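You operate a simulated robot arm through the tools that you are given. There is no shell and no other tool.

You run a simulated two-armed robot. Do the job below in one go: nothing can be reset, and whatever is moved stays where it is left.

TASK
Polish the copper dish, then stand it on the big round tray.
Fine: rub the dull patch off with tamarind paste on the yellow pad; put the pad back; leave the other dish. Set down upright: yellow pad. What is to be rubbed or washed off counts as gone when no trace of it is left.

Only the result counts: the job must be done as asked and must still hold three seconds after the hand-in. Knocking over, shifting, dropping, spilling or breaking anything else fails it.

THE ROBOT
Two 7-joint arms with three-finger grippers on one trunk that stands fixed in place. Base frame: the origin is at the foot of the trunk, x ahead of it, y to its left, z up; the work surface is at about z = 800. Units: mm, rad, N and s.
The left shoulder is at [30, 124, 1008], the right one opposite. With the tool pointing down near the work surface each hand reaches from about 100 to 780 mm from the base axis, measured 20 degrees to its own side. Payload 2.2 kg a hand.
Tool frame (each hand has its own): the origin (TCP) lies between the finger pads and is the grasp point; the fingertips stand 28 mm ahead of it; z points along the fingers, y is the line along which they close. Largest opening 102 mm; the body of the gripper starts 71 mm behind the TCP.
Orientation is that of the tool frame in the base frame, as a unit quaternion [x, y, z, w]. With the fingers straight down and closing along the base's y, the tool's x points along the base's -x, its y along +y and its z along -z.

THE INTERFACE
- The arms move only by the tool nudge_tool. It takes "left_plan", "right_plan" or both (then of equal length, played together; a hand with none holds still); each is a list of rows, each a list of 7 numbers: the opening, from 0 (shut) to 1 (fully open), then the shift along the tool's x, y, z in mm, then the turn, a rotation vector about the tool's x, y, z in rad. In form: [[hand, tx, ty, tz, wx, wy, wz], ...]. A call has 1 to 20 rows; each row is the pose to reach, as a shift and turn from the pose commanded when the call began, along the tool's axes at that moment. A row lasts 0.2 s, in which the tool goes at most 50 mm and 0.15 rad; a call with a longer step from one row to the next is refused whole, and so is a gripper value outside its range. Where a pose cannot be reached the arm comes as near as it can. A force on the tool above 40 N (or 10 N above the force at the start of the call, whichever is more), or a blocked arm, ends the call early, and 0.2 s more pass. The fingers move at their own pace and stop on an object; they squeeze with about 43 N. The grip force told is the motor's: it shows also when the fingers shut on nothing. Time passes only in rows, and 0.2 s behind the last, so rows that repeat a pose let the fingers close. It gives the time, the measured TCP pose, the force on the tool (base axes), the opening and the grip force at its end, in the units of the frame above (readings bear some noise), with the torque about the TCP (base axes, N m) and any sound that the robot's microphone picked up.
- Cameras (640 x 400 px; columns grow to the right, rows downward): "scene" is now at [38.9, 1.5, 1721.8]; the picture's right is [-0.18, -0.98, 0.00], its down [-0.80, 0.15, -0.58] and it looks along [0.57, -0.10, -0.82] (base axes); focal length 315 px, centre (320, 200). "left" rides on the left gripper at [72, 38, -86] in its tool frame; the picture's right is [-0.46, 0.89, 0.00], its down [-0.60, -0.32, -0.73] and it looks along [-0.65, -0.34, 0.68] (tool axes); focal length 256 px, centre (320, 200). "right" rides on the right gripper at [69, 44, -86] in its tool frame; the picture's right is [-0.53, 0.84, 0.00], its down [-0.58, -0.37, -0.73] and it looks along [-0.62, -0.39, 0.68] (tool axes); focal length 256 px, centre (320, 200). There is no depth. A picture from a camera that has moved, and an enlarged one, comes with that camera's place and axes in the base frame and with its lens. The place of the scene camera against the robot may be out by one fixed shift of up to 18 mm in any direction.
- camera(camera): a new picture of that camera. No time passes.
- move_column(by): slides the trunk up (or, below 0, down) by that many mm; the arms and the scene camera ride with it, the base frame stays. It gives what a move gives, with no picture.
- pan_tilt(pan, tilt): turns the head with the scene camera to pan (to the left, within 2.496 rad either way) and tilt (down, from -0.506 to 1.204), counted from straight ahead of the robot. It gives what a move gives.
- close_up(camera, box): a new picture of the part [left, top, right, bottom] of that camera's present view, enlarged. No time passes.
- hand_in(): hands the job in; it is judged then, once.

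Places have to be worked out from the pictures, the camera data and where the tool is seen. Open the grippers and draw the arms clear of the work before you hand the job in, unless the task says otherwise.

The tools are called after "Request:" by a JSON object that holds its "fn" and its "kwargs". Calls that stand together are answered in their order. nudge_tool: Moves the arms, as the interface text tells. Its arguments: {"type":"object","properties":{"left_plan":{"type":"array","items":{"type":"array","items":{"type":"number"}}},"right_plan":{"type":"array","items":{"type":"array","items":{"type":"number"}}}},"required":[]} The other tools are called the same way: move_column (by) slides the trunk up or down; pan_tilt (pan, tilt) turns the head that bears the scene camera; camera (camera) takes a picture; close_up (camera, box) takes an enlarged picture of a part of a camera's view; hand_in () hands the job in.

At the start:

```text
t: 0.0
left_tcp_pos: [529.8, 248.1, 1129.2]
left_tcp_rot: [0.001, 1.0, 0.0, 0.0]
left_ft_force: [0.2, 0.3, -0.3]
left_wrist_torque: [-0.02, -0.01, 0.01]
left_grip_width: 102.0
left_grip_force: 0.0
right_tcp_pos: [626.7, -181.5, 1051.1]
right_tcp_rot: [0.0, 1.0, 0.001, 0.001]
right_ft_force: [0.6, -0.2, 0.3]
right_wrist_torque: [-0.01, -0.02, 0.0]
right_grip_width: 102.2
right_grip_force: 0.1
trunk travel left (down, up): [-250.0, 290.0]
head pan, tilt: [-0.178, 0.956]
```

scene: 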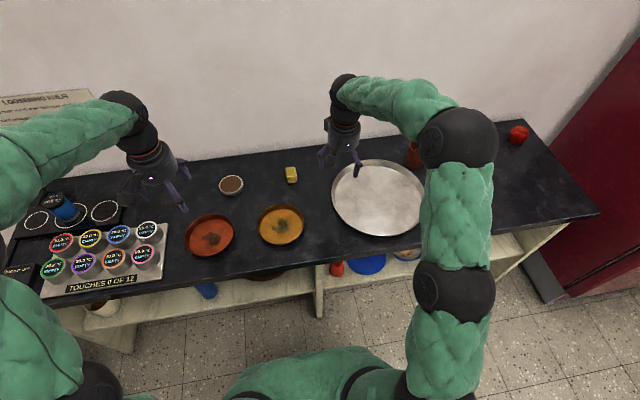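
right: 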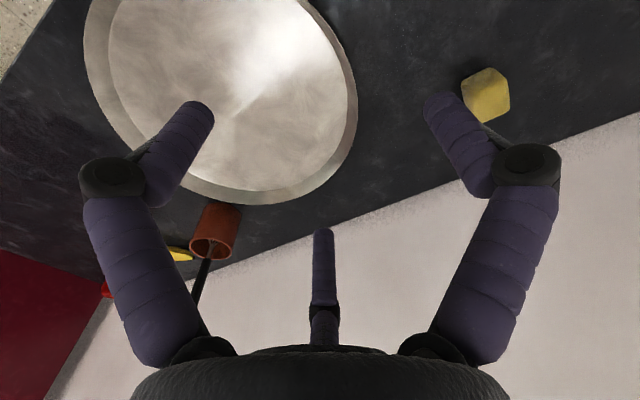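
left: 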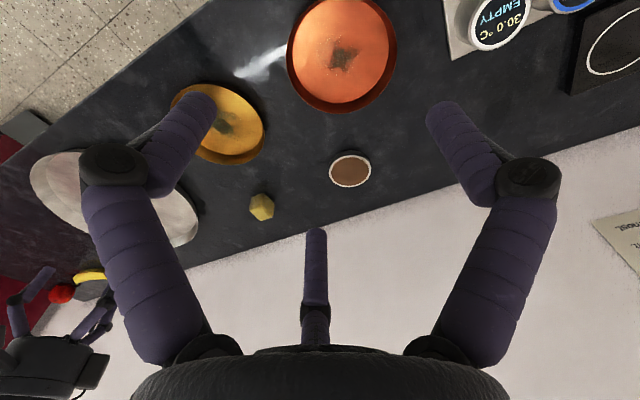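

The scene shows two dishes (one reddish copper, one yellow brass), a cup of brown paste, a small yellow pad and a large tray. I'll enlarge parts of the view to look at the details.

Request:
{"fn": "close_up", "kwargs": {"camera": "scene", "box": [170, 150, 330, 270]}}

Request:
{"fn": "close_up", "kwargs": {"camera": "scene", "box": [0, 80, 200, 300]}}

Request:
{"fn": "close_up", "kwargs": {"camera": "scene", "box": [310, 110, 560, 270]}}

Request:
{"fn": "close_up", "kwargs": {"camera": "left", "box": [160, 0, 420, 240]}}

```text
3.33 times, centred on (250, 210) of scene
camera zoom: at [38.9, 1.5, 1721.8], right [-0.18, -0.98, 0.0], down [-0.8, 0.15, -0.58], along [0.57, -0.1, -0.82], focal length 1049 px, centre (553, 167)
```

zoom: 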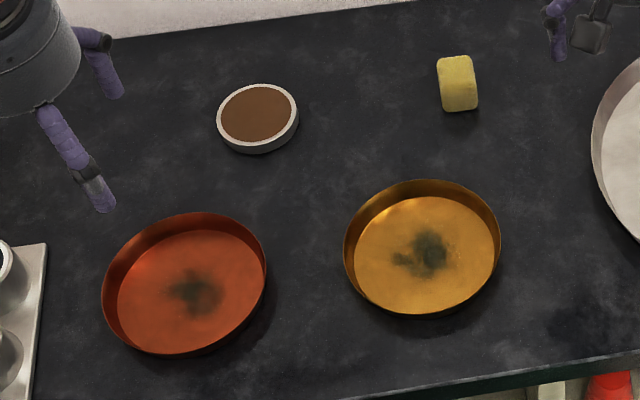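

```text
1.82 times, centred on (100, 190) of scene
camera zoom: at [38.9, 1.5, 1721.8], right [-0.18, -0.98, 0.0], down [-0.8, 0.15, -0.58], along [0.57, -0.1, -0.82], focal length 572 px, centre (720, 218)
```

zoom: 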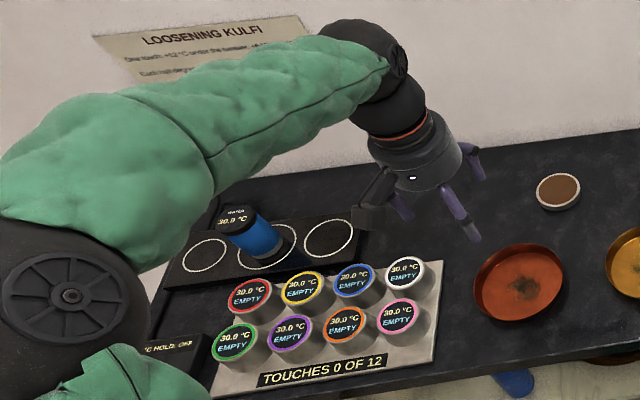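

```text
2.50 times, centred on (435, 190) of scene
camera zoom: at [38.9, 1.5, 1721.8], right [-0.18, -0.98, 0.0], down [-0.8, 0.15, -0.58], along [0.57, -0.1, -0.82], focal length 787 px, centre (32, 225)
```

zoom: 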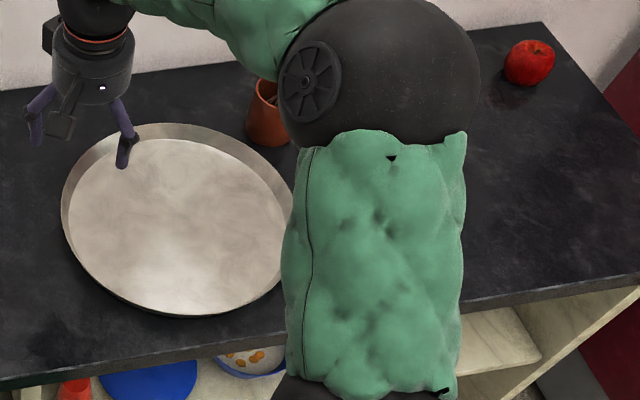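

```text
1.67 times, centred on (290, 120) of left
camera zoom: at [459.0, 285.7, 1215.4], right [0.47, 0.88, 0.0], down [0.6, -0.32, 0.73], along [0.65, -0.34, -0.68], focal length 427 px, centre (370, 333)
```

zoom: 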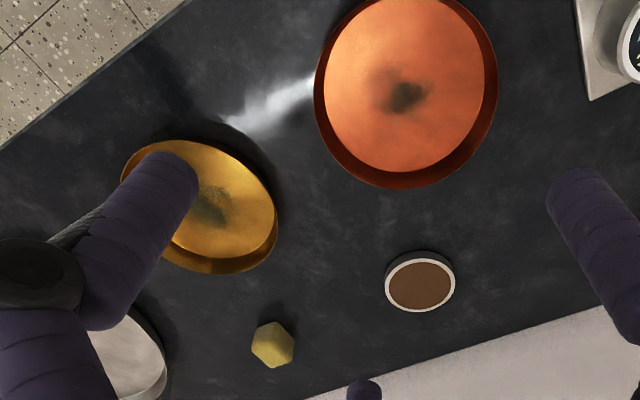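

The copper dish is near [592, 252], the brass one near [592, 17], the paste cup near [790, 181] and the pad near [798, -49]. I'll zoom in on the pad and the cup from the wrist cameras for their size and orientation.

Request:
{"fn": "close_up", "kwargs": {"camera": "right", "box": [440, 50, 540, 140]}}

Request:
{"fn": "close_up", "kwargs": {"camera": "left", "box": [230, 130, 390, 240]}}

Request:
{"fn": "close_up", "kwargs": {"camera": "scene", "box": [210, 155, 310, 215]}}

```text
4.44 times, centred on (490, 95) of right
camera zoom: at [556.5, -137.6, 1136.8], right [0.53, 0.84, 0.0], down [0.58, -0.37, 0.73], along [0.62, -0.39, -0.68], focal length 1138 px, centre (-436, 667)
```

zoom: 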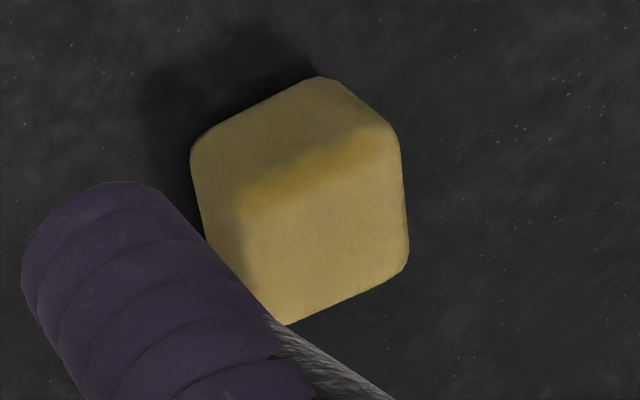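

```text
3.64 times, centred on (310, 185) of left
camera zoom: at [459.0, 285.7, 1215.4], right [0.47, 0.88, 0.0], down [0.6, -0.32, 0.73], along [0.65, -0.34, -0.68], focal length 931 px, centre (356, 254)
```

zoom: 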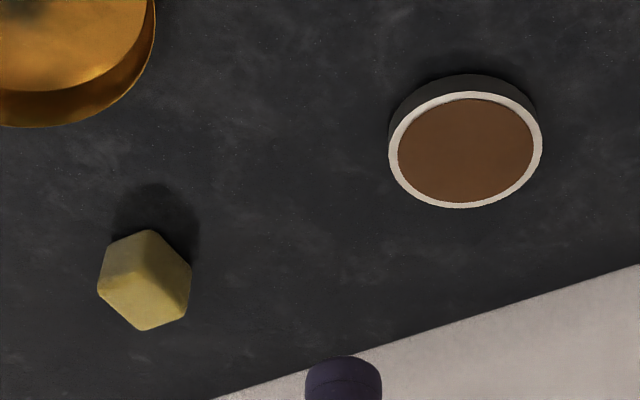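

```text
6.40 times, centred on (260, 185) of scene
camera zoom: at [38.9, 1.5, 1721.8], right [-0.18, -0.98, 0.0], down [-0.8, 0.15, -0.58], along [0.57, -0.1, -0.82], focal length 2014 px, centre (704, 296)
```

zoom: 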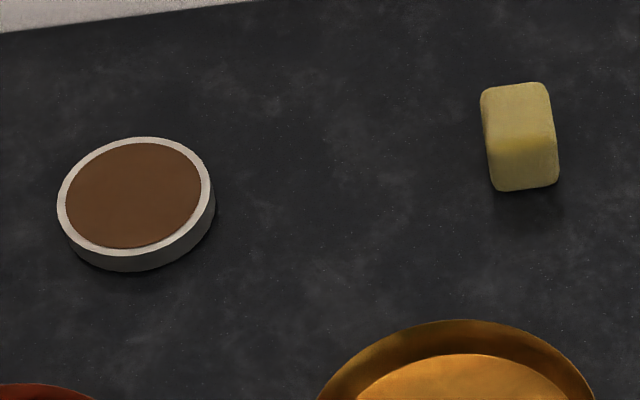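

The pad looks like a roughly 40 mm cube that sits square to the axes near [792, -42], and the cup is a shallow 90 mm dish filled nearly to its rim. I'll draw the right arm aside and bring the left hand over toward the pad at height.

Request:
{"fn": "nudge_tool", "kwargs": {"left_plan": [[1, -19, -32, 14, 0, 0, 0], [1, -38, -64, 28, 0, 0, 0], [1, -57, -96, 42, 0, 0, 0], [1, -76, -128, 57, 0, 0, 0], [1, -95, -161, 71, 0, 0, 0], [1, -114, -193, 86, 0, 0, 0], [1, -132, -225, 100, 0, 0, 0], [1, -151, -257, 114, 0, 0, 0], [1, -170, -290, 129, 0, 0, 0], [1, -170, -290, 129, 0, 0, 0]], "right_plan": [[1, 17, -13, -6, 0, 0, 0], [1, 34, -27, -11, 0, 0, 0], [1, 50, -40, -17, 0, 0, 0], [1, 67, -53, -22, 0, 0, 0], [1, 83, -67, -28, 0, 0, 0], [1, 100, -80, -33, 0, 0, 0], [1, 117, -93, -39, 0, 0, 0], [1, 133, -107, -44, 0, 0, 0], [1, 150, -120, -50, 0, 0, 0], [1, 150, -120, -50, 0, 0, 0]]}}

```text
t: 2.2
left_tcp_pos: [699.1, -44.9, 998.2]
left_tcp_rot: [0.0, 1.0, 0.0, 0.0]
left_ft_force: [-0.8, 0.2, 0.1]
left_wrist_torque: [-0.03, 0.03, -0.01]
left_grip_width: 101.8
left_grip_force: 0.2
right_tcp_pos: [474.3, -299.2, 1100.7]
right_tcp_rot: [0.0, 1.0, -0.001, 0.0]
right_ft_force: [-1.1, -0.2, -0.2]
right_wrist_torque: [-0.04, 0.01, -0.03]
right_grip_width: 101.8
right_grip_force: 0.0
trunk travel left (down, up): [-250.0, 290.0]
head pan, tilt: [-0.178, 0.956]
```

Both arms went where I sent them. I'll look from the left wrist and the scene cameras.

Request:
{"fn": "camera", "kwargs": {"camera": "left"}}

Request:
{"fn": "camera", "kwargs": {"camera": "scene"}}

Request:
{"fn": "camera", "kwargs": {"camera": "right"}}

```text
taken
camera left: at [627.1, -4.8, 1084.6], right [0.47, 0.89, 0.0], down [0.6, -0.32, 0.73], along [0.65, -0.34, -0.68], focal length 256 px, centre (320, 200)
```

left: 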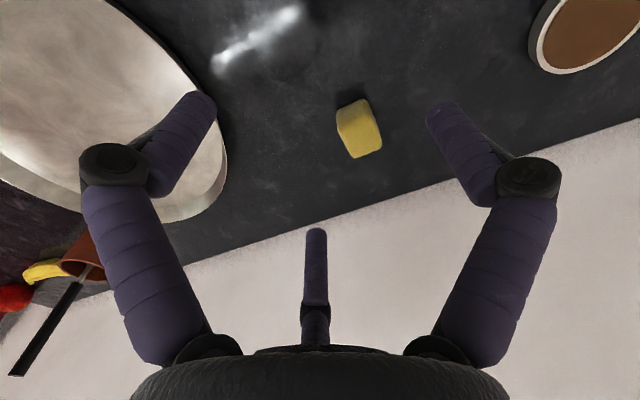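

```text
taken
camera scene: at [38.8, 2.6, 1721.9], right [-0.18, -0.98, 0.0], down [-0.8, 0.14, -0.58], along [0.57, -0.1, -0.82], focal length 315 px, centre (320, 200)
```

scene: 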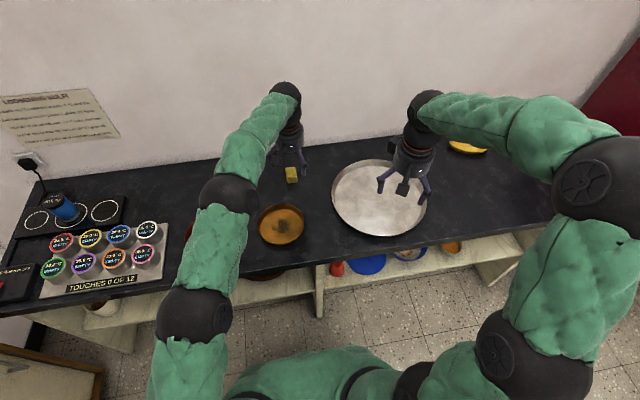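

```text
taken
camera right: at [406.3, -256.2, 1186.3], right [0.53, 0.84, 0.0], down [0.58, -0.36, 0.73], along [0.62, -0.39, -0.68], focal length 256 px, centre (320, 200)
```

right: 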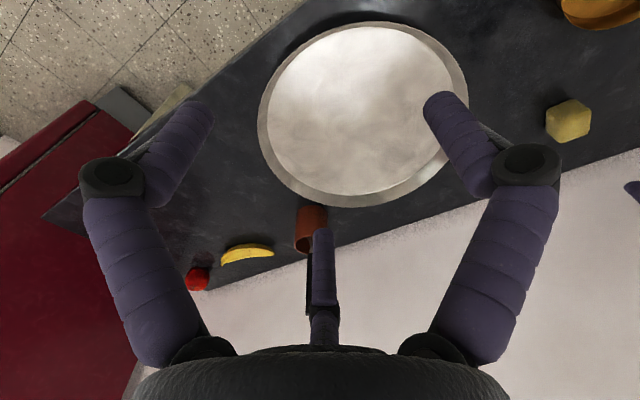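

The wrist view shows what look like three fingers, so before grasping I'll shut the empty left hand here to learn how the fingers really close.

Request:
{"fn": "nudge_tool", "kwargs": {"left_plan": [[0.4, 0, 0, 0, 0, 0, 0], [0.4, 0, 0, 0, 0, 0, 0], [0.4, 0, 0, 0, 0, 0, 0]]}}

Request:
{"fn": "camera", "kwargs": {"camera": "left"}}

Request:
{"fn": "close_up", "kwargs": {"camera": "scene", "box": [230, 70, 350, 250]}}

```text
t: 3.0
left_tcp_pos: [698.8, -43.7, 998.4]
left_tcp_rot: [0.0, 1.0, -0.001, -0.001]
left_ft_force: [0.1, -0.8, -0.4]
left_wrist_torque: [-0.02, -0.03, -0.02]
left_grip_width: 40.6
left_grip_force: 0.2
right_tcp_pos: [474.2, -299.5, 1100.6]
right_tcp_rot: [0.0, 1.0, 0.0, 0.0]
right_ft_force: [0.1, 0.0, 0.3]
right_wrist_torque: [0.0, 0.01, 0.0]
right_grip_width: 101.9
right_grip_force: 0.1
trunk travel left (down, up): [-250.0, 290.0]
head pan, tilt: [-0.178, 0.956]
```

```text
taken
camera left: at [627.0, -5.5, 1084.4], right [0.47, 0.88, 0.0], down [0.6, -0.32, 0.73], along [0.65, -0.34, -0.68], focal length 256 px, centre (320, 200)
```

left: 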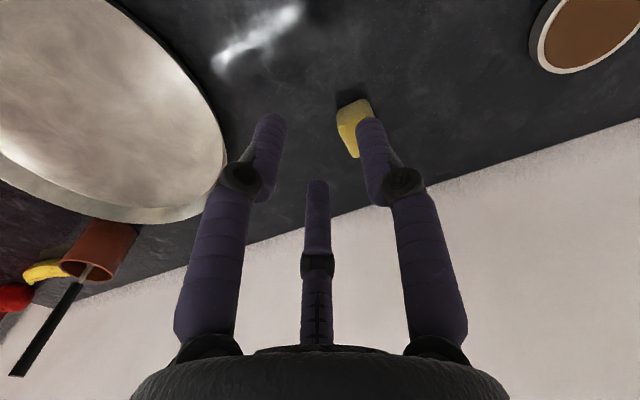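

```text
2.22 times, centred on (290, 160) of scene
camera zoom: at [38.9, 1.5, 1721.8], right [-0.18, -0.98, 0.0], down [-0.8, 0.15, -0.58], along [0.57, -0.1, -0.82], focal length 699 px, centre (387, 289)
```

zoom: 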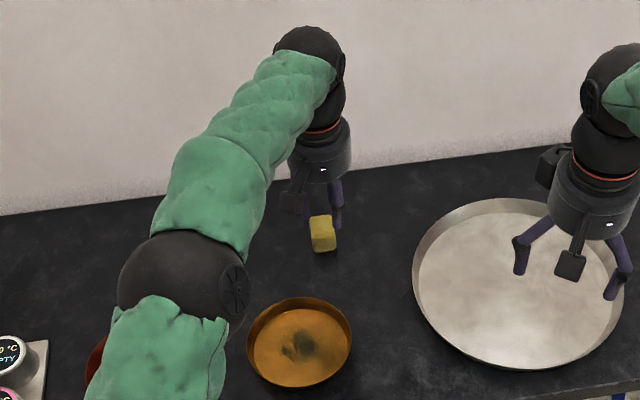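

All three visible fingers close together around the TCP, so I'll centre objects on the TCP and stay wary of each finger. Next I'll open up, tilt the hand forward 0.45 rad for reach and come closer to the pad.

Request:
{"fn": "nudge_tool", "kwargs": {"left_plan": [[1, -12, 1, 14, 0, -0.09, 0], [1, -24, 2, 28, 0, -0.18, 0], [1, -36, 3, 42, 0, -0.27, 0], [1, -48, 4, 56, 0, -0.36, 0], [1, -60, 4, 70, 0, -0.45, 0], [1, -60, 4, 70, 0, -0.45, 0]]}}

Request:
{"fn": "camera", "kwargs": {"camera": "left"}}

Request:
{"fn": "close_up", "kwargs": {"camera": "scene", "box": [230, 70, 350, 250]}}

```text
t: 4.4
left_tcp_pos: [761.4, -39.5, 928.1]
left_tcp_rot: [0.001, 0.975, 0.0, 0.223]
left_ft_force: [0.4, 0.2, 0.9]
left_wrist_torque: [0.01, 0.01, -0.01]
left_grip_width: 102.3
left_grip_force: 0.0
right_tcp_pos: [475.0, -300.2, 1100.0]
right_tcp_rot: [0.0, 1.0, 0.0, 0.0]
right_ft_force: [-0.3, -0.1, -0.1]
right_wrist_torque: [0.03, 0.0, 0.0]
right_grip_width: 101.9
right_grip_force: 0.1
trunk travel left (down, up): [-250.0, 290.0]
head pan, tilt: [-0.178, 0.956]
```

```text
taken
camera left: at [659.0, -1.4, 974.9], right [0.42, 0.89, 0.2], down [0.22, -0.32, 0.92], along [0.88, -0.34, -0.33], focal length 256 px, centre (320, 200)
```

left: 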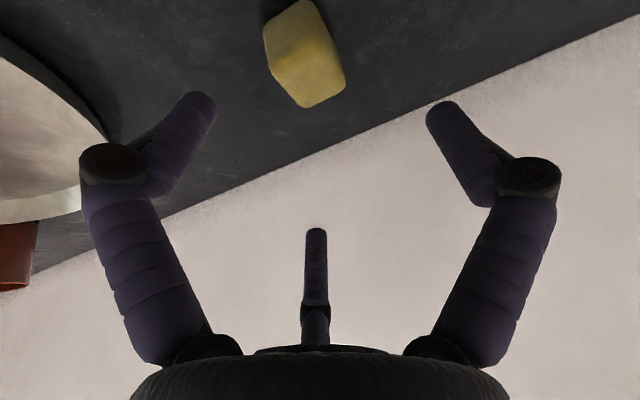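

```text
2.22 times, centred on (290, 160) of scene
camera zoom: at [38.7, 1.3, 1721.8], right [-0.18, -0.98, 0.0], down [-0.8, 0.15, -0.58], along [0.57, -0.1, -0.82], focal length 699 px, centre (387, 289)
```

zoom: 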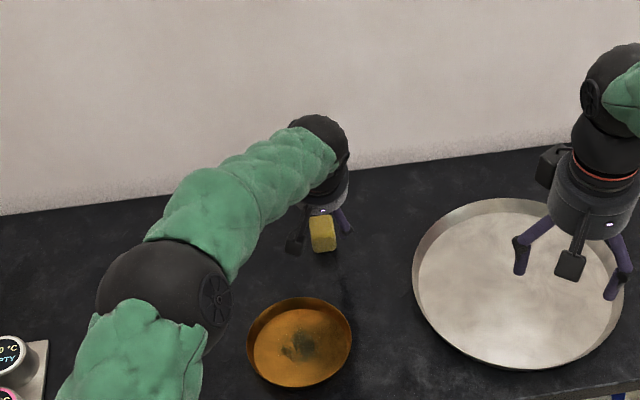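

The tilted hand reached its pose. The pad now looks to be near [790, -38.5], and I'll zoom in on it for its yaw and height.

Request:
{"fn": "close_up", "kwargs": {"camera": "left", "box": [230, 0, 390, 120]}}

Request:
{"fn": "close_up", "kwargs": {"camera": "scene", "box": [270, 155, 310, 195]}}

Request:
{"fn": "close_up", "kwargs": {"camera": "right", "box": [500, 60, 640, 180]}}

```text
3.33 times, centred on (310, 60) of left
camera zoom: at [659.0, -1.4, 974.9], right [0.42, 0.89, 0.2], down [0.22, -0.32, 0.92], along [0.88, -0.34, -0.33], focal length 853 px, centre (353, 667)
```

zoom: 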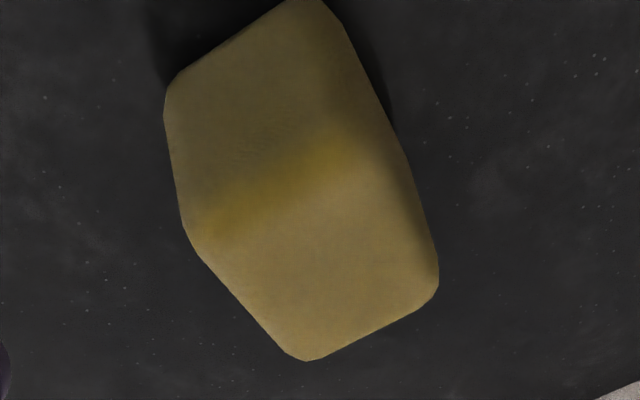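

```text
10.00 times, centred on (290, 175) of scene
camera zoom: at [38.7, 1.3, 1721.8], right [-0.18, -0.98, 0.0], down [-0.8, 0.15, -0.58], along [0.57, -0.1, -0.82], focal length 3147 px, centre (620, 450)
```

zoom: 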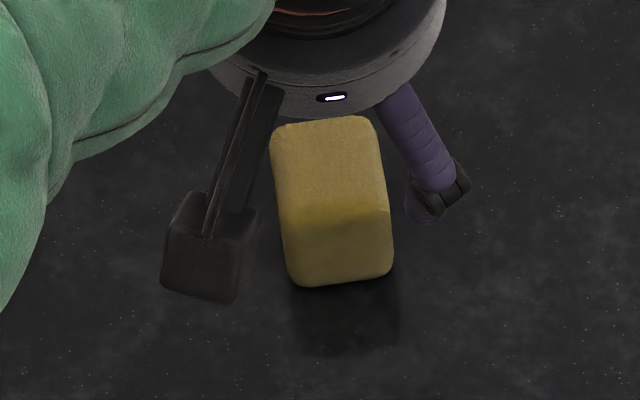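

```text
3.33 times, centred on (570, 120) of right
camera zoom: at [406.5, -257.1, 1186.1], right [0.53, 0.84, 0.0], down [0.58, -0.37, 0.73], along [0.62, -0.39, -0.68], focal length 853 px, centre (-513, 467)
```

zoom: 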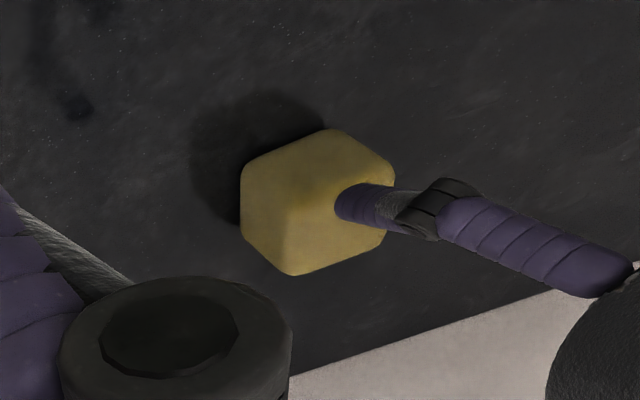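

From the zoom I judge the pad to span about x 773–813, y −57 to −21 and z 800–840, square to the axes. I'll lower the open hand around it, with the fingertips staying about 14 mm above the table.

Request:
{"fn": "nudge_tool", "kwargs": {"left_plan": [[1, -3.5, 0.5, 24, 0, 0, 0], [1, -6.9, 0.5, 47.7, 0, 0, 0], [1, 0, 0.5, 62, 0, 0, 0], [1, 6.5, 0.5, 75, 0, 0, 0], [1, 13.1, 0.5, 89.1, 0, 0, 0], [1, 13.1, 0.5, 89.1, 0, 0, 0]]}}

Request:
{"fn": "camera", "kwargs": {"camera": "left"}}

Request:
{"fn": "camera", "kwargs": {"camera": "right"}}

Request:
{"fn": "close_up", "kwargs": {"camera": "scene", "box": [250, 140, 330, 200]}}

```text
t: 5.8
left_tcp_pos: [789.3, -38.2, 843.7]
left_tcp_rot: [-0.001, 0.975, 0.0, 0.223]
left_ft_force: [0.9, 0.6, -0.5]
left_wrist_torque: [0.0, -0.03, -0.01]
left_grip_width: 102.1
left_grip_force: 0.0
right_tcp_pos: [475.3, -300.8, 1101.3]
right_tcp_rot: [0.0, 1.0, -0.001, 0.0]
right_ft_force: [0.7, 0.0, -0.3]
right_wrist_torque: [-0.01, 0.0, 0.0]
right_grip_width: 101.9
right_grip_force: 0.1
trunk travel left (down, up): [-250.0, 290.0]
head pan, tilt: [-0.178, 0.956]
```

```text
taken
camera left: at [687.0, -0.4, 889.9], right [0.42, 0.89, 0.2], down [0.23, -0.32, 0.92], along [0.88, -0.34, -0.33], focal length 256 px, centre (320, 200)
```

left: 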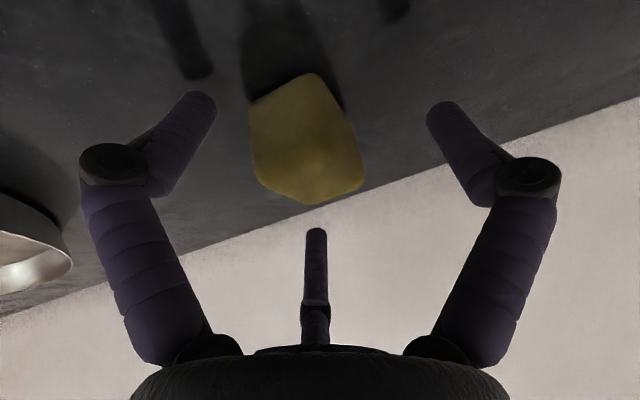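

```text
taken
camera right: at [406.6, -257.1, 1186.1], right [0.53, 0.84, 0.0], down [0.58, -0.37, 0.73], along [0.62, -0.39, -0.68], focal length 256 px, centre (320, 200)
```

right: 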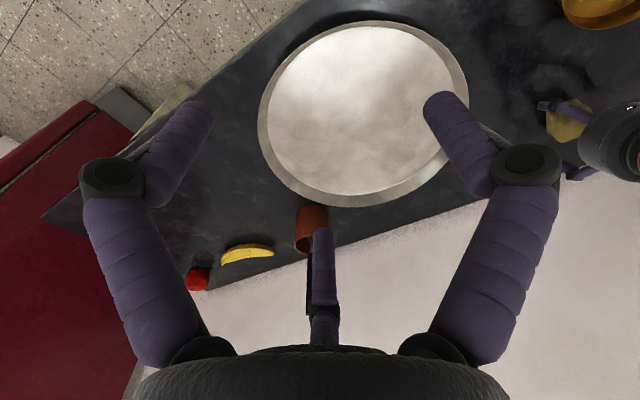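

```text
6.67 times, centred on (290, 170) of scene
camera zoom: at [38.8, 1.3, 1721.8], right [-0.18, -0.98, 0.0], down [-0.8, 0.15, -0.58], along [0.57, -0.1, -0.82], focal length 2098 px, centre (520, 400)
```

zoom: 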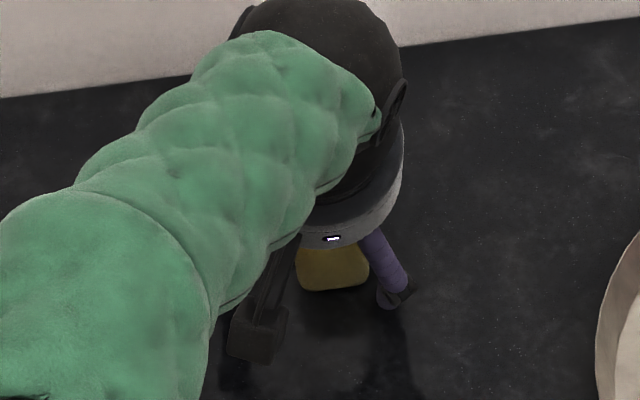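

The pad sits between the fingers with the TCP at [788, -38, 843]. I'll close the hand on it while holding still.

Request:
{"fn": "nudge_tool", "kwargs": {"left_plan": [[0.6, 0, 0, 0, 0, 0, 0], [0.45, 0, 0, 0, 0, 0, 0], [0.3, 0, 0, 0, 0, 0, 0], [0.2, 0, 0, 0, 0, 0, 0], [0, 0, 0, 0, 0, 0, 0], [0, 0, 0, 0, 0, 0, 0]]}}

Request:
{"fn": "camera", "kwargs": {"camera": "left"}}

Request:
{"fn": "close_up", "kwargs": {"camera": "right", "box": [500, 60, 640, 180]}}

```text
t: 7.2
left_tcp_pos: [789.1, -39.5, 843.4]
left_tcp_rot: [0.0, 0.975, 0.0, 0.224]
left_ft_force: [1.2, -0.6, 1.9]
left_wrist_torque: [0.01, -0.08, 0.01]
left_grip_width: 55.4
left_grip_force: 43.0
right_tcp_pos: [474.7, -300.0, 1100.9]
right_tcp_rot: [0.0, 1.0, 0.0, 0.0]
right_ft_force: [-0.5, 0.0, -0.4]
right_wrist_torque: [0.01, 0.0, 0.03]
right_grip_width: 102.1
right_grip_force: 0.0
trunk travel left (down, up): [-250.0, 290.0]
head pan, tilt: [-0.178, 0.956]
```

```text
taken
camera left: at [687.0, -0.5, 890.1], right [0.42, 0.89, 0.2], down [0.23, -0.32, 0.92], along [0.88, -0.34, -0.33], focal length 256 px, centre (320, 200)
```

left: 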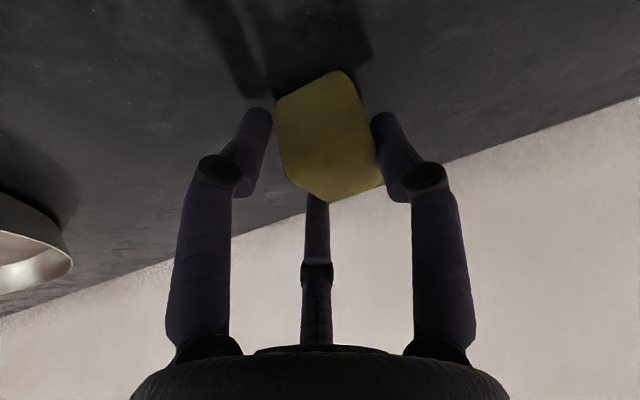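

```text
3.33 times, centred on (570, 120) of right
camera zoom: at [406.6, -257.1, 1186.1], right [0.53, 0.84, 0.0], down [0.58, -0.37, 0.73], along [0.62, -0.39, -0.68], focal length 853 px, centre (-513, 467)
```

zoom: 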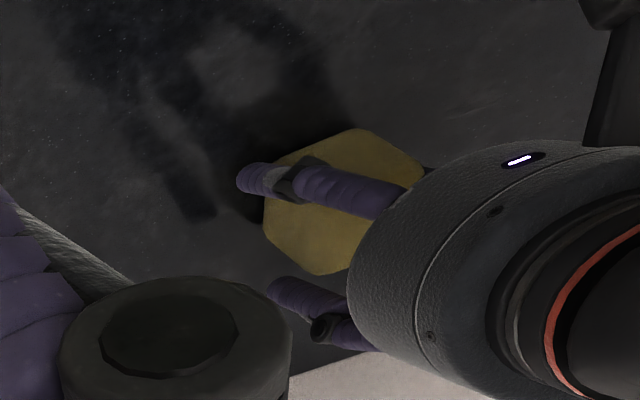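

The grip holds at 55 mm with 43 N, and the pad slid a few mm toward +y against the single finger. I'll lift 50 mm slowly and check that it stays upright in the hand.

Request:
{"fn": "nudge_tool", "kwargs": {"left_plan": [[0, -4.35, 0, -9, 0, 0, 0], [0, -8.7, 0, -18, 0, 0, 0], [0, -13, 0, -27, 0, 0, 0], [0, -17.4, 0, -36, 0, 0, 0], [0, -21.75, 0, -45, 0, 0, 0], [0, -21.75, 0, -45, 0, 0, 0]]}}

Request:
{"fn": "camera", "kwargs": {"camera": "left"}}

Request:
{"fn": "close_up", "kwargs": {"camera": "scene", "box": [250, 120, 330, 200]}}

Request:
{"fn": "close_up", "kwargs": {"camera": "right", "box": [500, 60, 640, 200]}}

```text
t: 8.6
left_tcp_pos: [789.0, -38.0, 895.6]
left_tcp_rot: [0.0, 0.975, 0.0, 0.222]
left_ft_force: [-0.1, -0.2, 0.1]
left_wrist_torque: [-0.01, 0.02, 0.01]
left_grip_width: 55.1
left_grip_force: 43.1
right_tcp_pos: [475.5, -300.7, 1101.0]
right_tcp_rot: [0.0, 1.0, 0.0, 0.0]
right_ft_force: [-0.9, -0.3, -0.5]
right_wrist_torque: [-0.01, -0.01, 0.01]
right_grip_width: 102.1
right_grip_force: 0.1
trunk travel left (down, up): [-250.0, 290.0]
head pan, tilt: [-0.178, 0.956]
```

```text
taken
camera left: at [686.5, 0.8, 941.0], right [0.42, 0.89, 0.2], down [0.23, -0.32, 0.92], along [0.88, -0.34, -0.33], focal length 256 px, centre (320, 200)
```

left: 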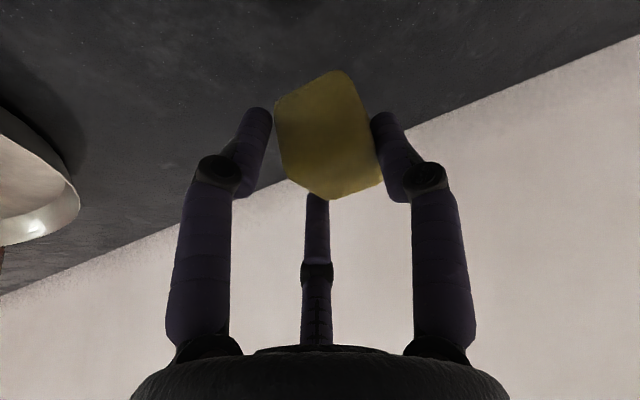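

```text
5.00 times, centred on (290, 160) of scene
camera zoom: at [39.1, 1.3, 1721.8], right [-0.18, -0.98, 0.0], down [-0.8, 0.15, -0.58], along [0.57, -0.1, -0.82], focal length 1573 px, centre (470, 400)
```

zoom: 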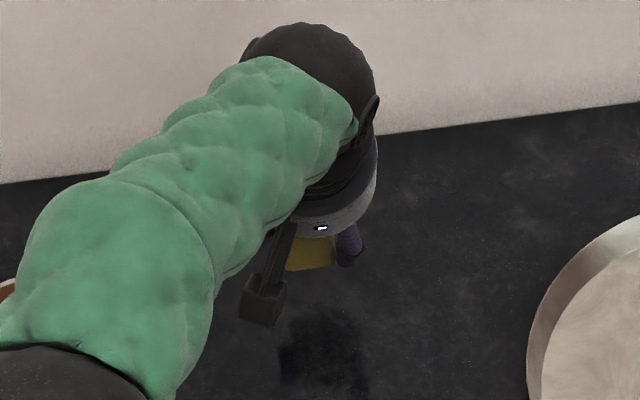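

```text
2.86 times, centred on (570, 130) of right
camera zoom: at [406.8, -257.1, 1186.0], right [0.53, 0.84, 0.0], down [0.58, -0.37, 0.73], along [0.62, -0.39, -0.68], focal length 731 px, centre (-394, 400)
```

zoom: 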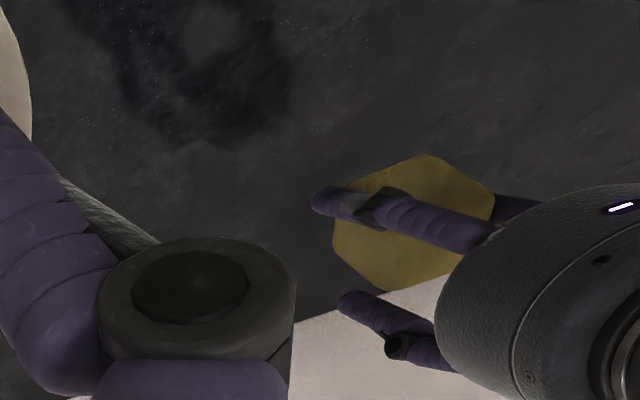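

The pad came up steady and unturned, sitting about [+11, +10] mm from the TCP with its bottom 43 mm below. I'll carry it over to the paste cup near [788, 182], staying high.

Request:
{"fn": "nudge_tool", "kwargs": {"left_plan": [[0, 1.6, 35, -0.8, 0, 0, 0], [0, 3.1, 70, -1.5, 0, 0, 0], [0, 4.7, 105, -2.3, 0, 0, 0], [0, 6.3, 140, -3.0, 0, 0, 0], [0, 7.9, 175, -3.8, 0, 0, 0], [0, 9.45, 210, -4.6, 0, 0, 0], [0, 9.45, 210, -4.6, 0, 0, 0]]}}

Request:
{"fn": "camera", "kwargs": {"camera": "left"}}

Request:
{"fn": "close_up", "kwargs": {"camera": "scene", "box": [170, 120, 290, 240]}}

Request:
{"fn": "camera", "kwargs": {"camera": "right"}}

```text
t: 10.2
left_tcp_pos: [774.8, 171.0, 893.9]
left_tcp_rot: [0.001, 0.975, 0.0, 0.222]
left_ft_force: [-0.8, -0.1, 0.0]
left_wrist_torque: [0.02, -0.01, 0.02]
left_grip_width: 54.6
left_grip_force: 42.8
right_tcp_pos: [475.4, -299.9, 1100.1]
right_tcp_rot: [0.0, 1.0, 0.0, -0.001]
right_ft_force: [0.5, -0.1, 0.3]
right_wrist_torque: [0.04, 0.04, 0.01]
right_grip_width: 102.2
right_grip_force: 0.1
trunk travel left (down, up): [-250.0, 290.0]
head pan, tilt: [-0.178, 0.956]
```

```text
taken
camera left: at [672.5, 209.6, 941.7], right [0.42, 0.88, 0.2], down [0.23, -0.32, 0.92], along [0.88, -0.34, -0.33], focal length 256 px, centre (320, 200)
```

left: 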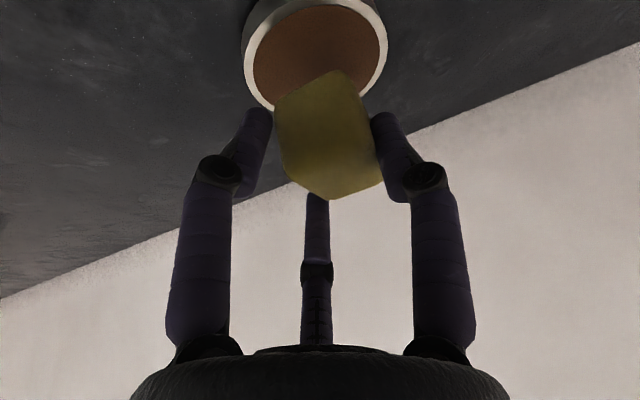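

```text
3.33 times, centred on (230, 180) of scene
camera zoom: at [39.0, 0.7, 1721.8], right [-0.18, -0.98, 0.0], down [-0.8, 0.15, -0.58], along [0.57, -0.1, -0.82], focal length 1049 px, centre (620, 267)
```

zoom: 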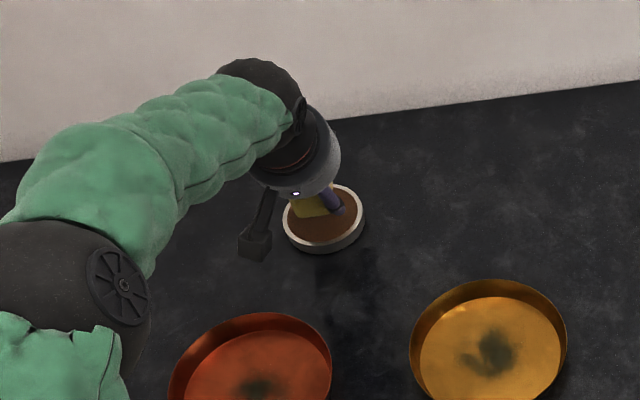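

```text
taken
camera right: at [406.7, -257.5, 1186.0], right [0.54, 0.84, 0.0], down [0.58, -0.37, 0.73], along [0.62, -0.39, -0.68], focal length 256 px, centre (320, 200)
```

right: 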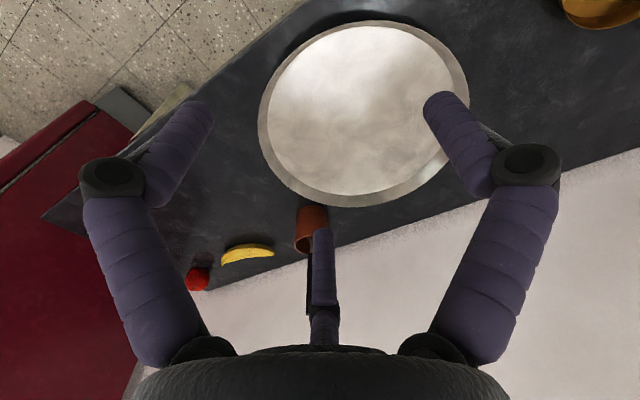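

The pad looks to be above the paste. I'll enlarge the wrist view to confirm the cup's centre before lowering.

Request:
{"fn": "close_up", "kwargs": {"camera": "left", "box": [220, 0, 420, 210]}}

Request:
{"fn": "close_up", "kwargs": {"camera": "scene", "box": [205, 160, 265, 205]}}

```text
1.90 times, centred on (320, 105) of left
camera zoom: at [672.5, 209.6, 941.7], right [0.42, 0.88, 0.2], down [0.23, -0.32, 0.92], along [0.88, -0.34, -0.33], focal length 488 px, centre (320, 381)
```

zoom: 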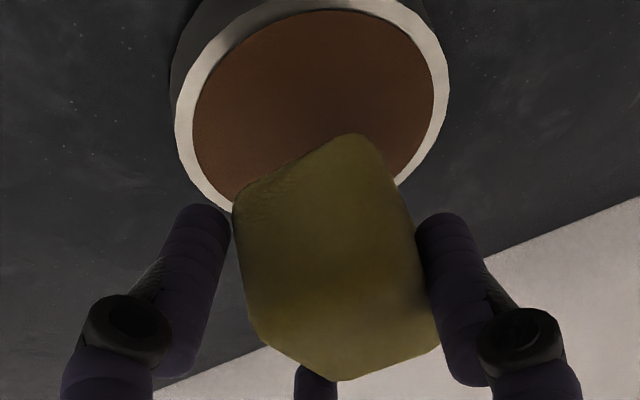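

```text
8.89 times, centred on (235, 182) of scene
camera zoom: at [39.0, 0.7, 1721.8], right [-0.18, -0.98, 0.0], down [-0.8, 0.15, -0.58], along [0.57, -0.1, -0.82], focal length 2797 px, centre (1076, 356)
```

zoom: 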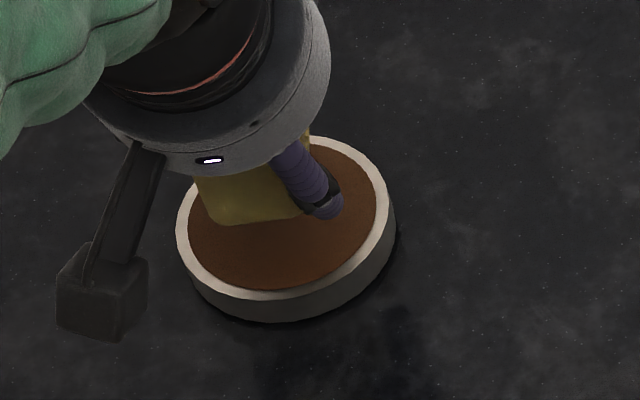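

The pad sits roughly 10 mm short of the cup's centre in x. I'll shift forward 10 mm and lower to just above the paste.

Request:
{"fn": "nudge_tool", "kwargs": {"left_plan": [[0, -9, 0, 4.35, 0, 0, 0], [0, -2.5, 0, 17.9, 0, 0, 0], [0, 3.2, 0, 29.6, 0, 0, 0], [0, 3.2, 0, 29.6, 0, 0, 0]]}}

Request:
{"fn": "close_up", "kwargs": {"camera": "left", "box": [220, 0, 420, 210]}}

Request:
{"fn": "close_up", "kwargs": {"camera": "scene", "box": [205, 160, 265, 205]}}

```text
t: 11.2
left_tcp_pos: [784.8, 173.3, 866.3]
left_tcp_rot: [0.0, 0.975, 0.0, 0.223]
left_ft_force: [-0.1, 0.1, -0.6]
left_wrist_torque: [0.01, -0.03, -0.04]
left_grip_width: 54.9
left_grip_force: 42.7
right_tcp_pos: [475.3, -300.8, 1100.5]
right_tcp_rot: [0.0, 1.0, 0.0, 0.0]
right_ft_force: [-0.9, -0.3, -0.5]
right_wrist_torque: [-0.02, 0.05, -0.01]
right_grip_width: 102.1
right_grip_force: 0.0
trunk travel left (down, up): [-250.0, 290.0]
head pan, tilt: [-0.178, 0.956]
```

```text
1.90 times, centred on (320, 105) of left
camera zoom: at [683.0, 210.9, 912.2], right [0.42, 0.89, 0.2], down [0.23, -0.32, 0.92], along [0.88, -0.34, -0.33], focal length 488 px, centre (320, 381)
```

zoom: 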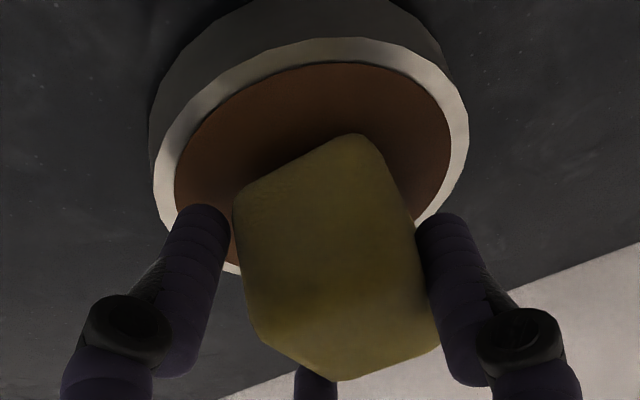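

```text
8.89 times, centred on (235, 182) of scene
camera zoom: at [38.7, 1.5, 1721.8], right [-0.18, -0.98, 0.0], down [-0.8, 0.15, -0.58], along [0.57, -0.1, -0.82], focal length 2797 px, centre (1076, 356)
```

zoom: 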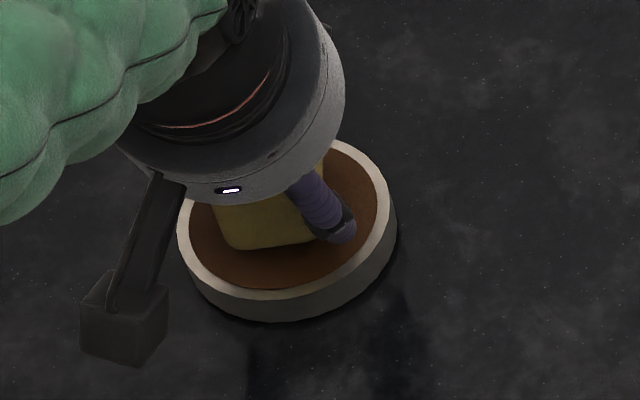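

The pad is now about 8 mm above the paste and well inside the rim. I'll lower it in small steps and watch the force.

Request:
{"fn": "nudge_tool", "kwargs": {"left_plan": [[0, 1.1, 0, 2.25, 0, 0, 0], [0, 2.2, 0, 4.5, 0, 0, 0], [0, 2.2, 0, 4.5, 0, 0, 0]]}}

Request:
{"fn": "close_up", "kwargs": {"camera": "left", "box": [220, 0, 420, 210]}}

```text
t: 12.0
left_tcp_pos: [786.7, 172.2, 862.7]
left_tcp_rot: [0.001, 0.975, 0.0, 0.224]
left_ft_force: [-0.8, -0.6, 3.9]
left_wrist_torque: [0.04, 0.09, 0.02]
left_grip_width: 54.8
left_grip_force: 43.4
right_tcp_pos: [474.3, -300.2, 1100.6]
right_tcp_rot: [0.0, 1.0, 0.0, 0.0]
right_ft_force: [-0.2, 0.3, -0.6]
right_wrist_torque: [0.04, -0.02, -0.01]
right_grip_width: 102.1
right_grip_force: 0.0
trunk travel left (down, up): [-250.0, 290.0]
head pan, tilt: [-0.178, 0.956]
```

```text
1.90 times, centred on (320, 105) of left
camera zoom: at [683.4, 211.2, 908.5], right [0.42, 0.89, 0.2], down [0.22, -0.32, 0.92], along [0.88, -0.34, -0.33], focal length 488 px, centre (320, 381)
```

zoom: 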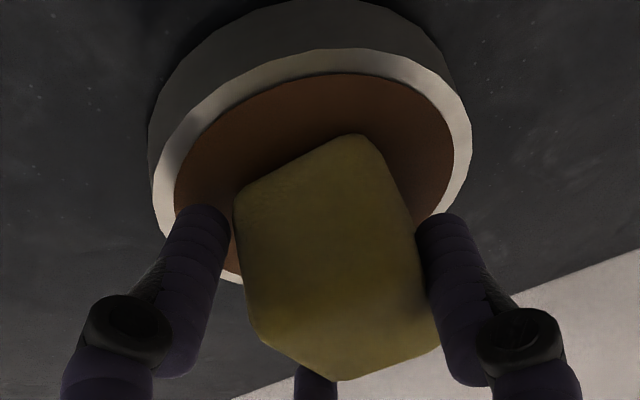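

The force reads about 4 N upward, so the pad has touched the paste at roughly z 818. I'll press 1.5 mm further and hold briefly to load it.

Request:
{"fn": "nudge_tool", "kwargs": {"left_plan": [[0, 0.65, 0, 1.35, 0, 0, 0], [0, 0.65, 0, 1.35, 0, 0, 0], [0, 0.65, 0, 1.35, 0, 0, 0]]}}

Request:
{"fn": "close_up", "kwargs": {"camera": "left", "box": [220, 0, 420, 210]}}

Request:
{"fn": "close_up", "kwargs": {"camera": "scene", "box": [205, 160, 265, 205]}}

```text
t: 12.8
left_tcp_pos: [786.9, 172.0, 861.2]
left_tcp_rot: [0.0, 0.974, 0.0, 0.225]
left_ft_force: [-2.6, 0.6, 13.8]
left_wrist_torque: [0.13, 0.25, 0.03]
left_grip_width: 54.9
left_grip_force: 43.3
right_tcp_pos: [473.7, -300.4, 1101.4]
right_tcp_rot: [0.0, 1.0, 0.0, 0.0]
right_ft_force: [-0.4, -0.6, -0.6]
right_wrist_torque: [0.0, -0.04, 0.0]
right_grip_width: 101.9
right_grip_force: 0.0
trunk travel left (down, up): [-250.0, 290.0]
head pan, tilt: [-0.178, 0.956]
```

```text
1.90 times, centred on (320, 105) of left
camera zoom: at [683.8, 211.0, 908.0], right [0.42, 0.89, 0.2], down [0.22, -0.32, 0.92], along [0.88, -0.34, -0.33], focal length 488 px, centre (320, 381)
```

zoom: 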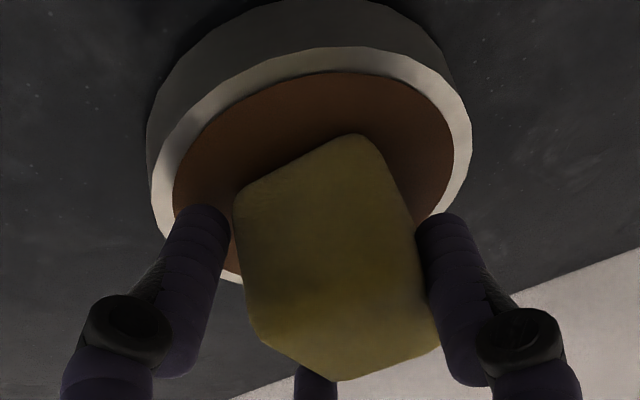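

```text
8.89 times, centred on (235, 182) of scene
camera zoom: at [36.8, 1.1, 1721.9], right [-0.18, -0.98, 0.0], down [-0.8, 0.15, -0.58], along [0.57, -0.1, -0.82], focal length 2797 px, centre (1076, 356)
```

zoom: 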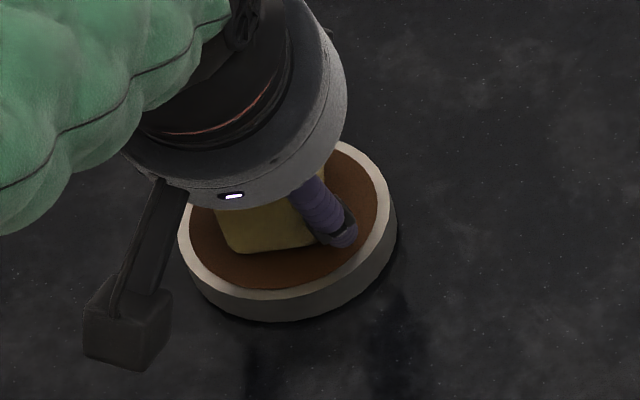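

The press reached about 14 N, so the pad is well seated in the paste. I'll lift straight up clear of the cup and check it.

Request:
{"fn": "nudge_tool", "kwargs": {"left_plan": [[0, -2.2, 0, -4.5, 0, 0, 0], [0, -8.7, 0, -18, 0, 0, 0], [0, -17.4, 0, -36, 0, 0, 0], [0, -26.1, 0, -54, 0, 0, 0], [0, -26.1, 0, -54, 0, 0, 0]]}}

Request:
{"fn": "camera", "kwargs": {"camera": "left"}}

Request:
{"fn": "close_up", "kwargs": {"camera": "scene", "box": [170, 130, 290, 260]}}

```text
t: 14.0
left_tcp_pos: [788.7, 171.2, 919.3]
left_tcp_rot: [0.001, 0.975, 0.0, 0.223]
left_ft_force: [0.3, -0.6, -0.3]
left_wrist_torque: [0.0, 0.01, -0.03]
left_grip_width: 54.7
left_grip_force: 43.0
right_tcp_pos: [475.3, -299.1, 1101.1]
right_tcp_rot: [0.0, 1.0, 0.0, 0.0]
right_ft_force: [0.9, 0.3, -0.3]
right_wrist_torque: [0.01, -0.01, 0.01]
right_grip_width: 102.2
right_grip_force: 0.1
trunk travel left (down, up): [-250.0, 290.0]
head pan, tilt: [-0.178, 0.956]
```

```text
taken
camera left: at [686.1, 209.4, 965.5], right [0.42, 0.88, 0.2], down [0.23, -0.32, 0.92], along [0.88, -0.34, -0.33], focal length 256 px, centre (320, 200)
```

left: 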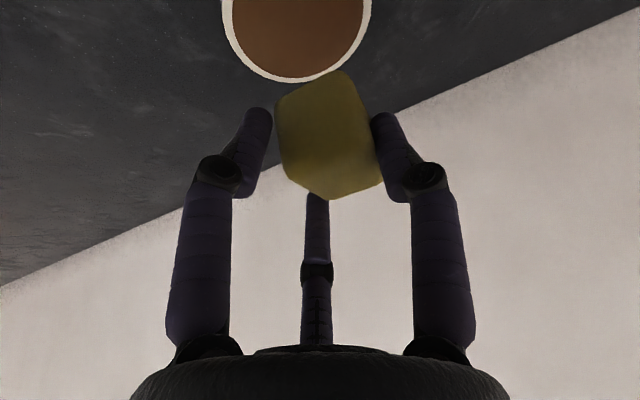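

```text
3.08 times, centred on (230, 195) of scene
camera zoom: at [39.3, 1.5, 1721.8], right [-0.18, -0.98, 0.0], down [-0.8, 0.15, -0.58], along [0.57, -0.1, -0.82], focal length 968 px, centre (597, 215)
```

zoom: 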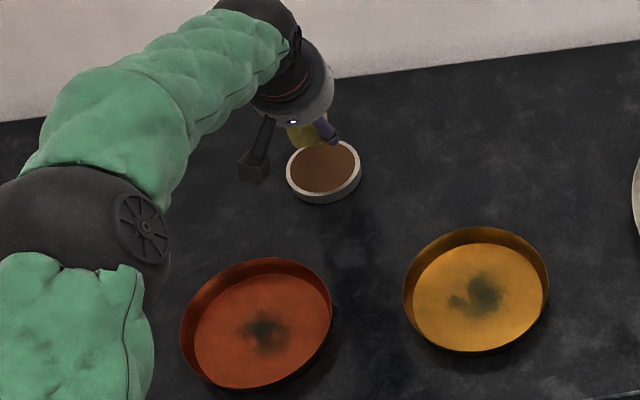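

The cup is unmoved and the pad is still firm in the hand. I'll carry it over the copper dish at the same height.

Request:
{"fn": "nudge_tool", "kwargs": {"left_plan": [[0, 32, 11.5, -15.4, 0, 0, 0], [0, 64, 23, -30.9, 0, 0, 0], [0, 96, 34.5, -46.4, 0, 0, 0], [0, 128, 46, -61.8, 0, 0, 0], [0, 160, 57.5, -77.2, 0, 0, 0], [0, 191.7, 69, -92.7, 0, 0, 0], [0, 191.7, 69, -92.7, 0, 0, 0]]}}

Request:
{"fn": "camera", "kwargs": {"camera": "left"}}

Request:
{"fn": "close_up", "kwargs": {"camera": "scene", "box": [150, 130, 310, 270]}}

Request:
{"fn": "camera", "kwargs": {"camera": "right"}}

```text
t: 15.6
left_tcp_pos: [573.3, 238.7, 922.0]
left_tcp_rot: [0.001, 0.975, 0.0, 0.222]
left_ft_force: [-0.1, -1.0, -0.9]
left_wrist_torque: [-0.03, 0.02, 0.0]
left_grip_width: 54.6
left_grip_force: 43.0
right_tcp_pos: [475.8, -299.1, 1100.5]
right_tcp_rot: [0.0, 1.0, 0.0, 0.0]
right_ft_force: [0.6, 0.2, 0.3]
right_wrist_torque: [-0.02, 0.04, -0.01]
right_grip_width: 102.0
right_grip_force: 0.1
trunk travel left (down, up): [-250.0, 290.0]
head pan, tilt: [-0.178, 0.956]
```

```text
taken
camera left: at [472.2, 277.2, 968.1], right [0.42, 0.88, 0.2], down [0.23, -0.32, 0.92], along [0.88, -0.34, -0.33], focal length 256 px, centre (320, 200)
```

left: 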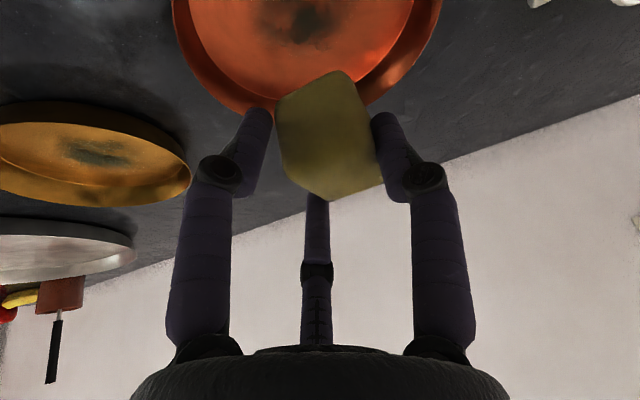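

```text
2.86 times, centred on (230, 200) of scene
camera zoom: at [40.0, 1.3, 1721.8], right [-0.18, -0.98, 0.0], down [-0.8, 0.15, -0.58], along [0.57, -0.1, -0.82], focal length 899 px, centre (577, 200)
```

zoom: 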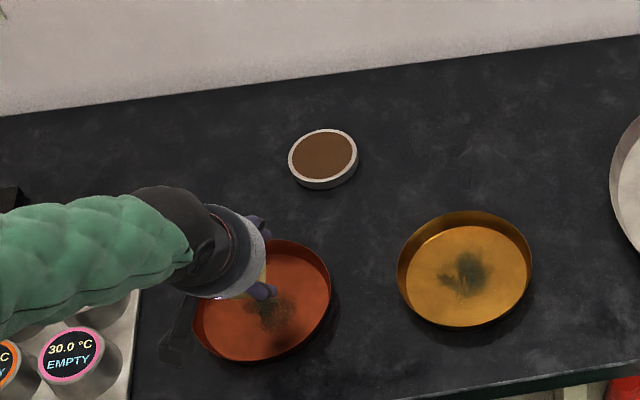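

```text
taken
camera right: at [407.5, -257.1, 1185.7], right [0.53, 0.84, 0.0], down [0.58, -0.37, 0.73], along [0.62, -0.39, -0.68], focal length 256 px, centre (320, 200)
```

right: 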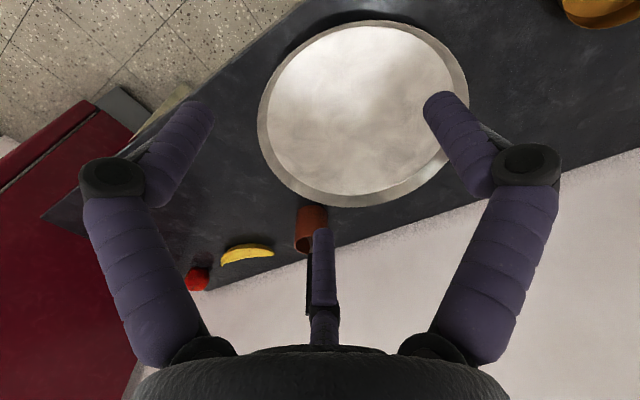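

The patch centre works out near [593, 251] on the dish floor. I'll check the whole scene for the left elbow's clearance over the kulfi cups before lowering.

Request:
{"fn": "camera", "kwargs": {"camera": "scene"}}

Request:
{"fn": "close_up", "kwargs": {"camera": "left", "box": [160, 0, 460, 210]}}

```text
taken
camera scene: at [40.0, 1.3, 1721.8], right [-0.18, -0.98, 0.0], down [-0.8, 0.15, -0.58], along [0.57, -0.1, -0.82], focal length 315 px, centre (320, 200)
```

scene: 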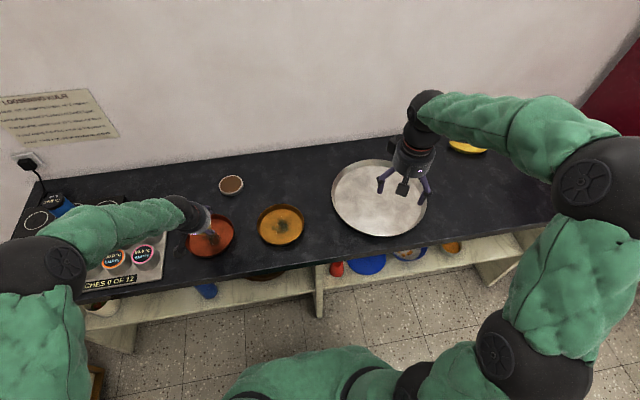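

```text
1.90 times, centred on (310, 105) of left
camera zoom: at [472.2, 277.2, 968.1], right [0.42, 0.88, 0.2], down [0.23, -0.32, 0.92], along [0.88, -0.34, -0.33], focal length 488 px, centre (339, 381)
```

zoom: 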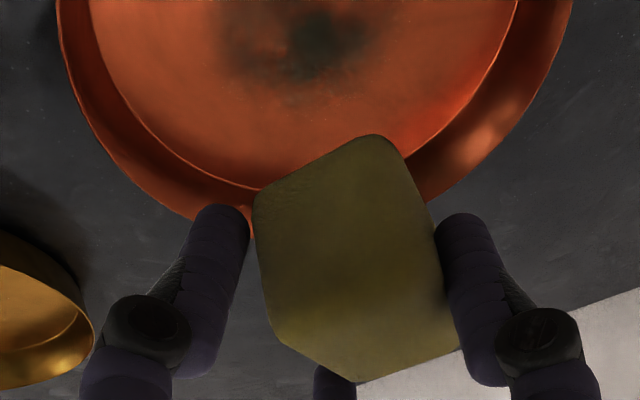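

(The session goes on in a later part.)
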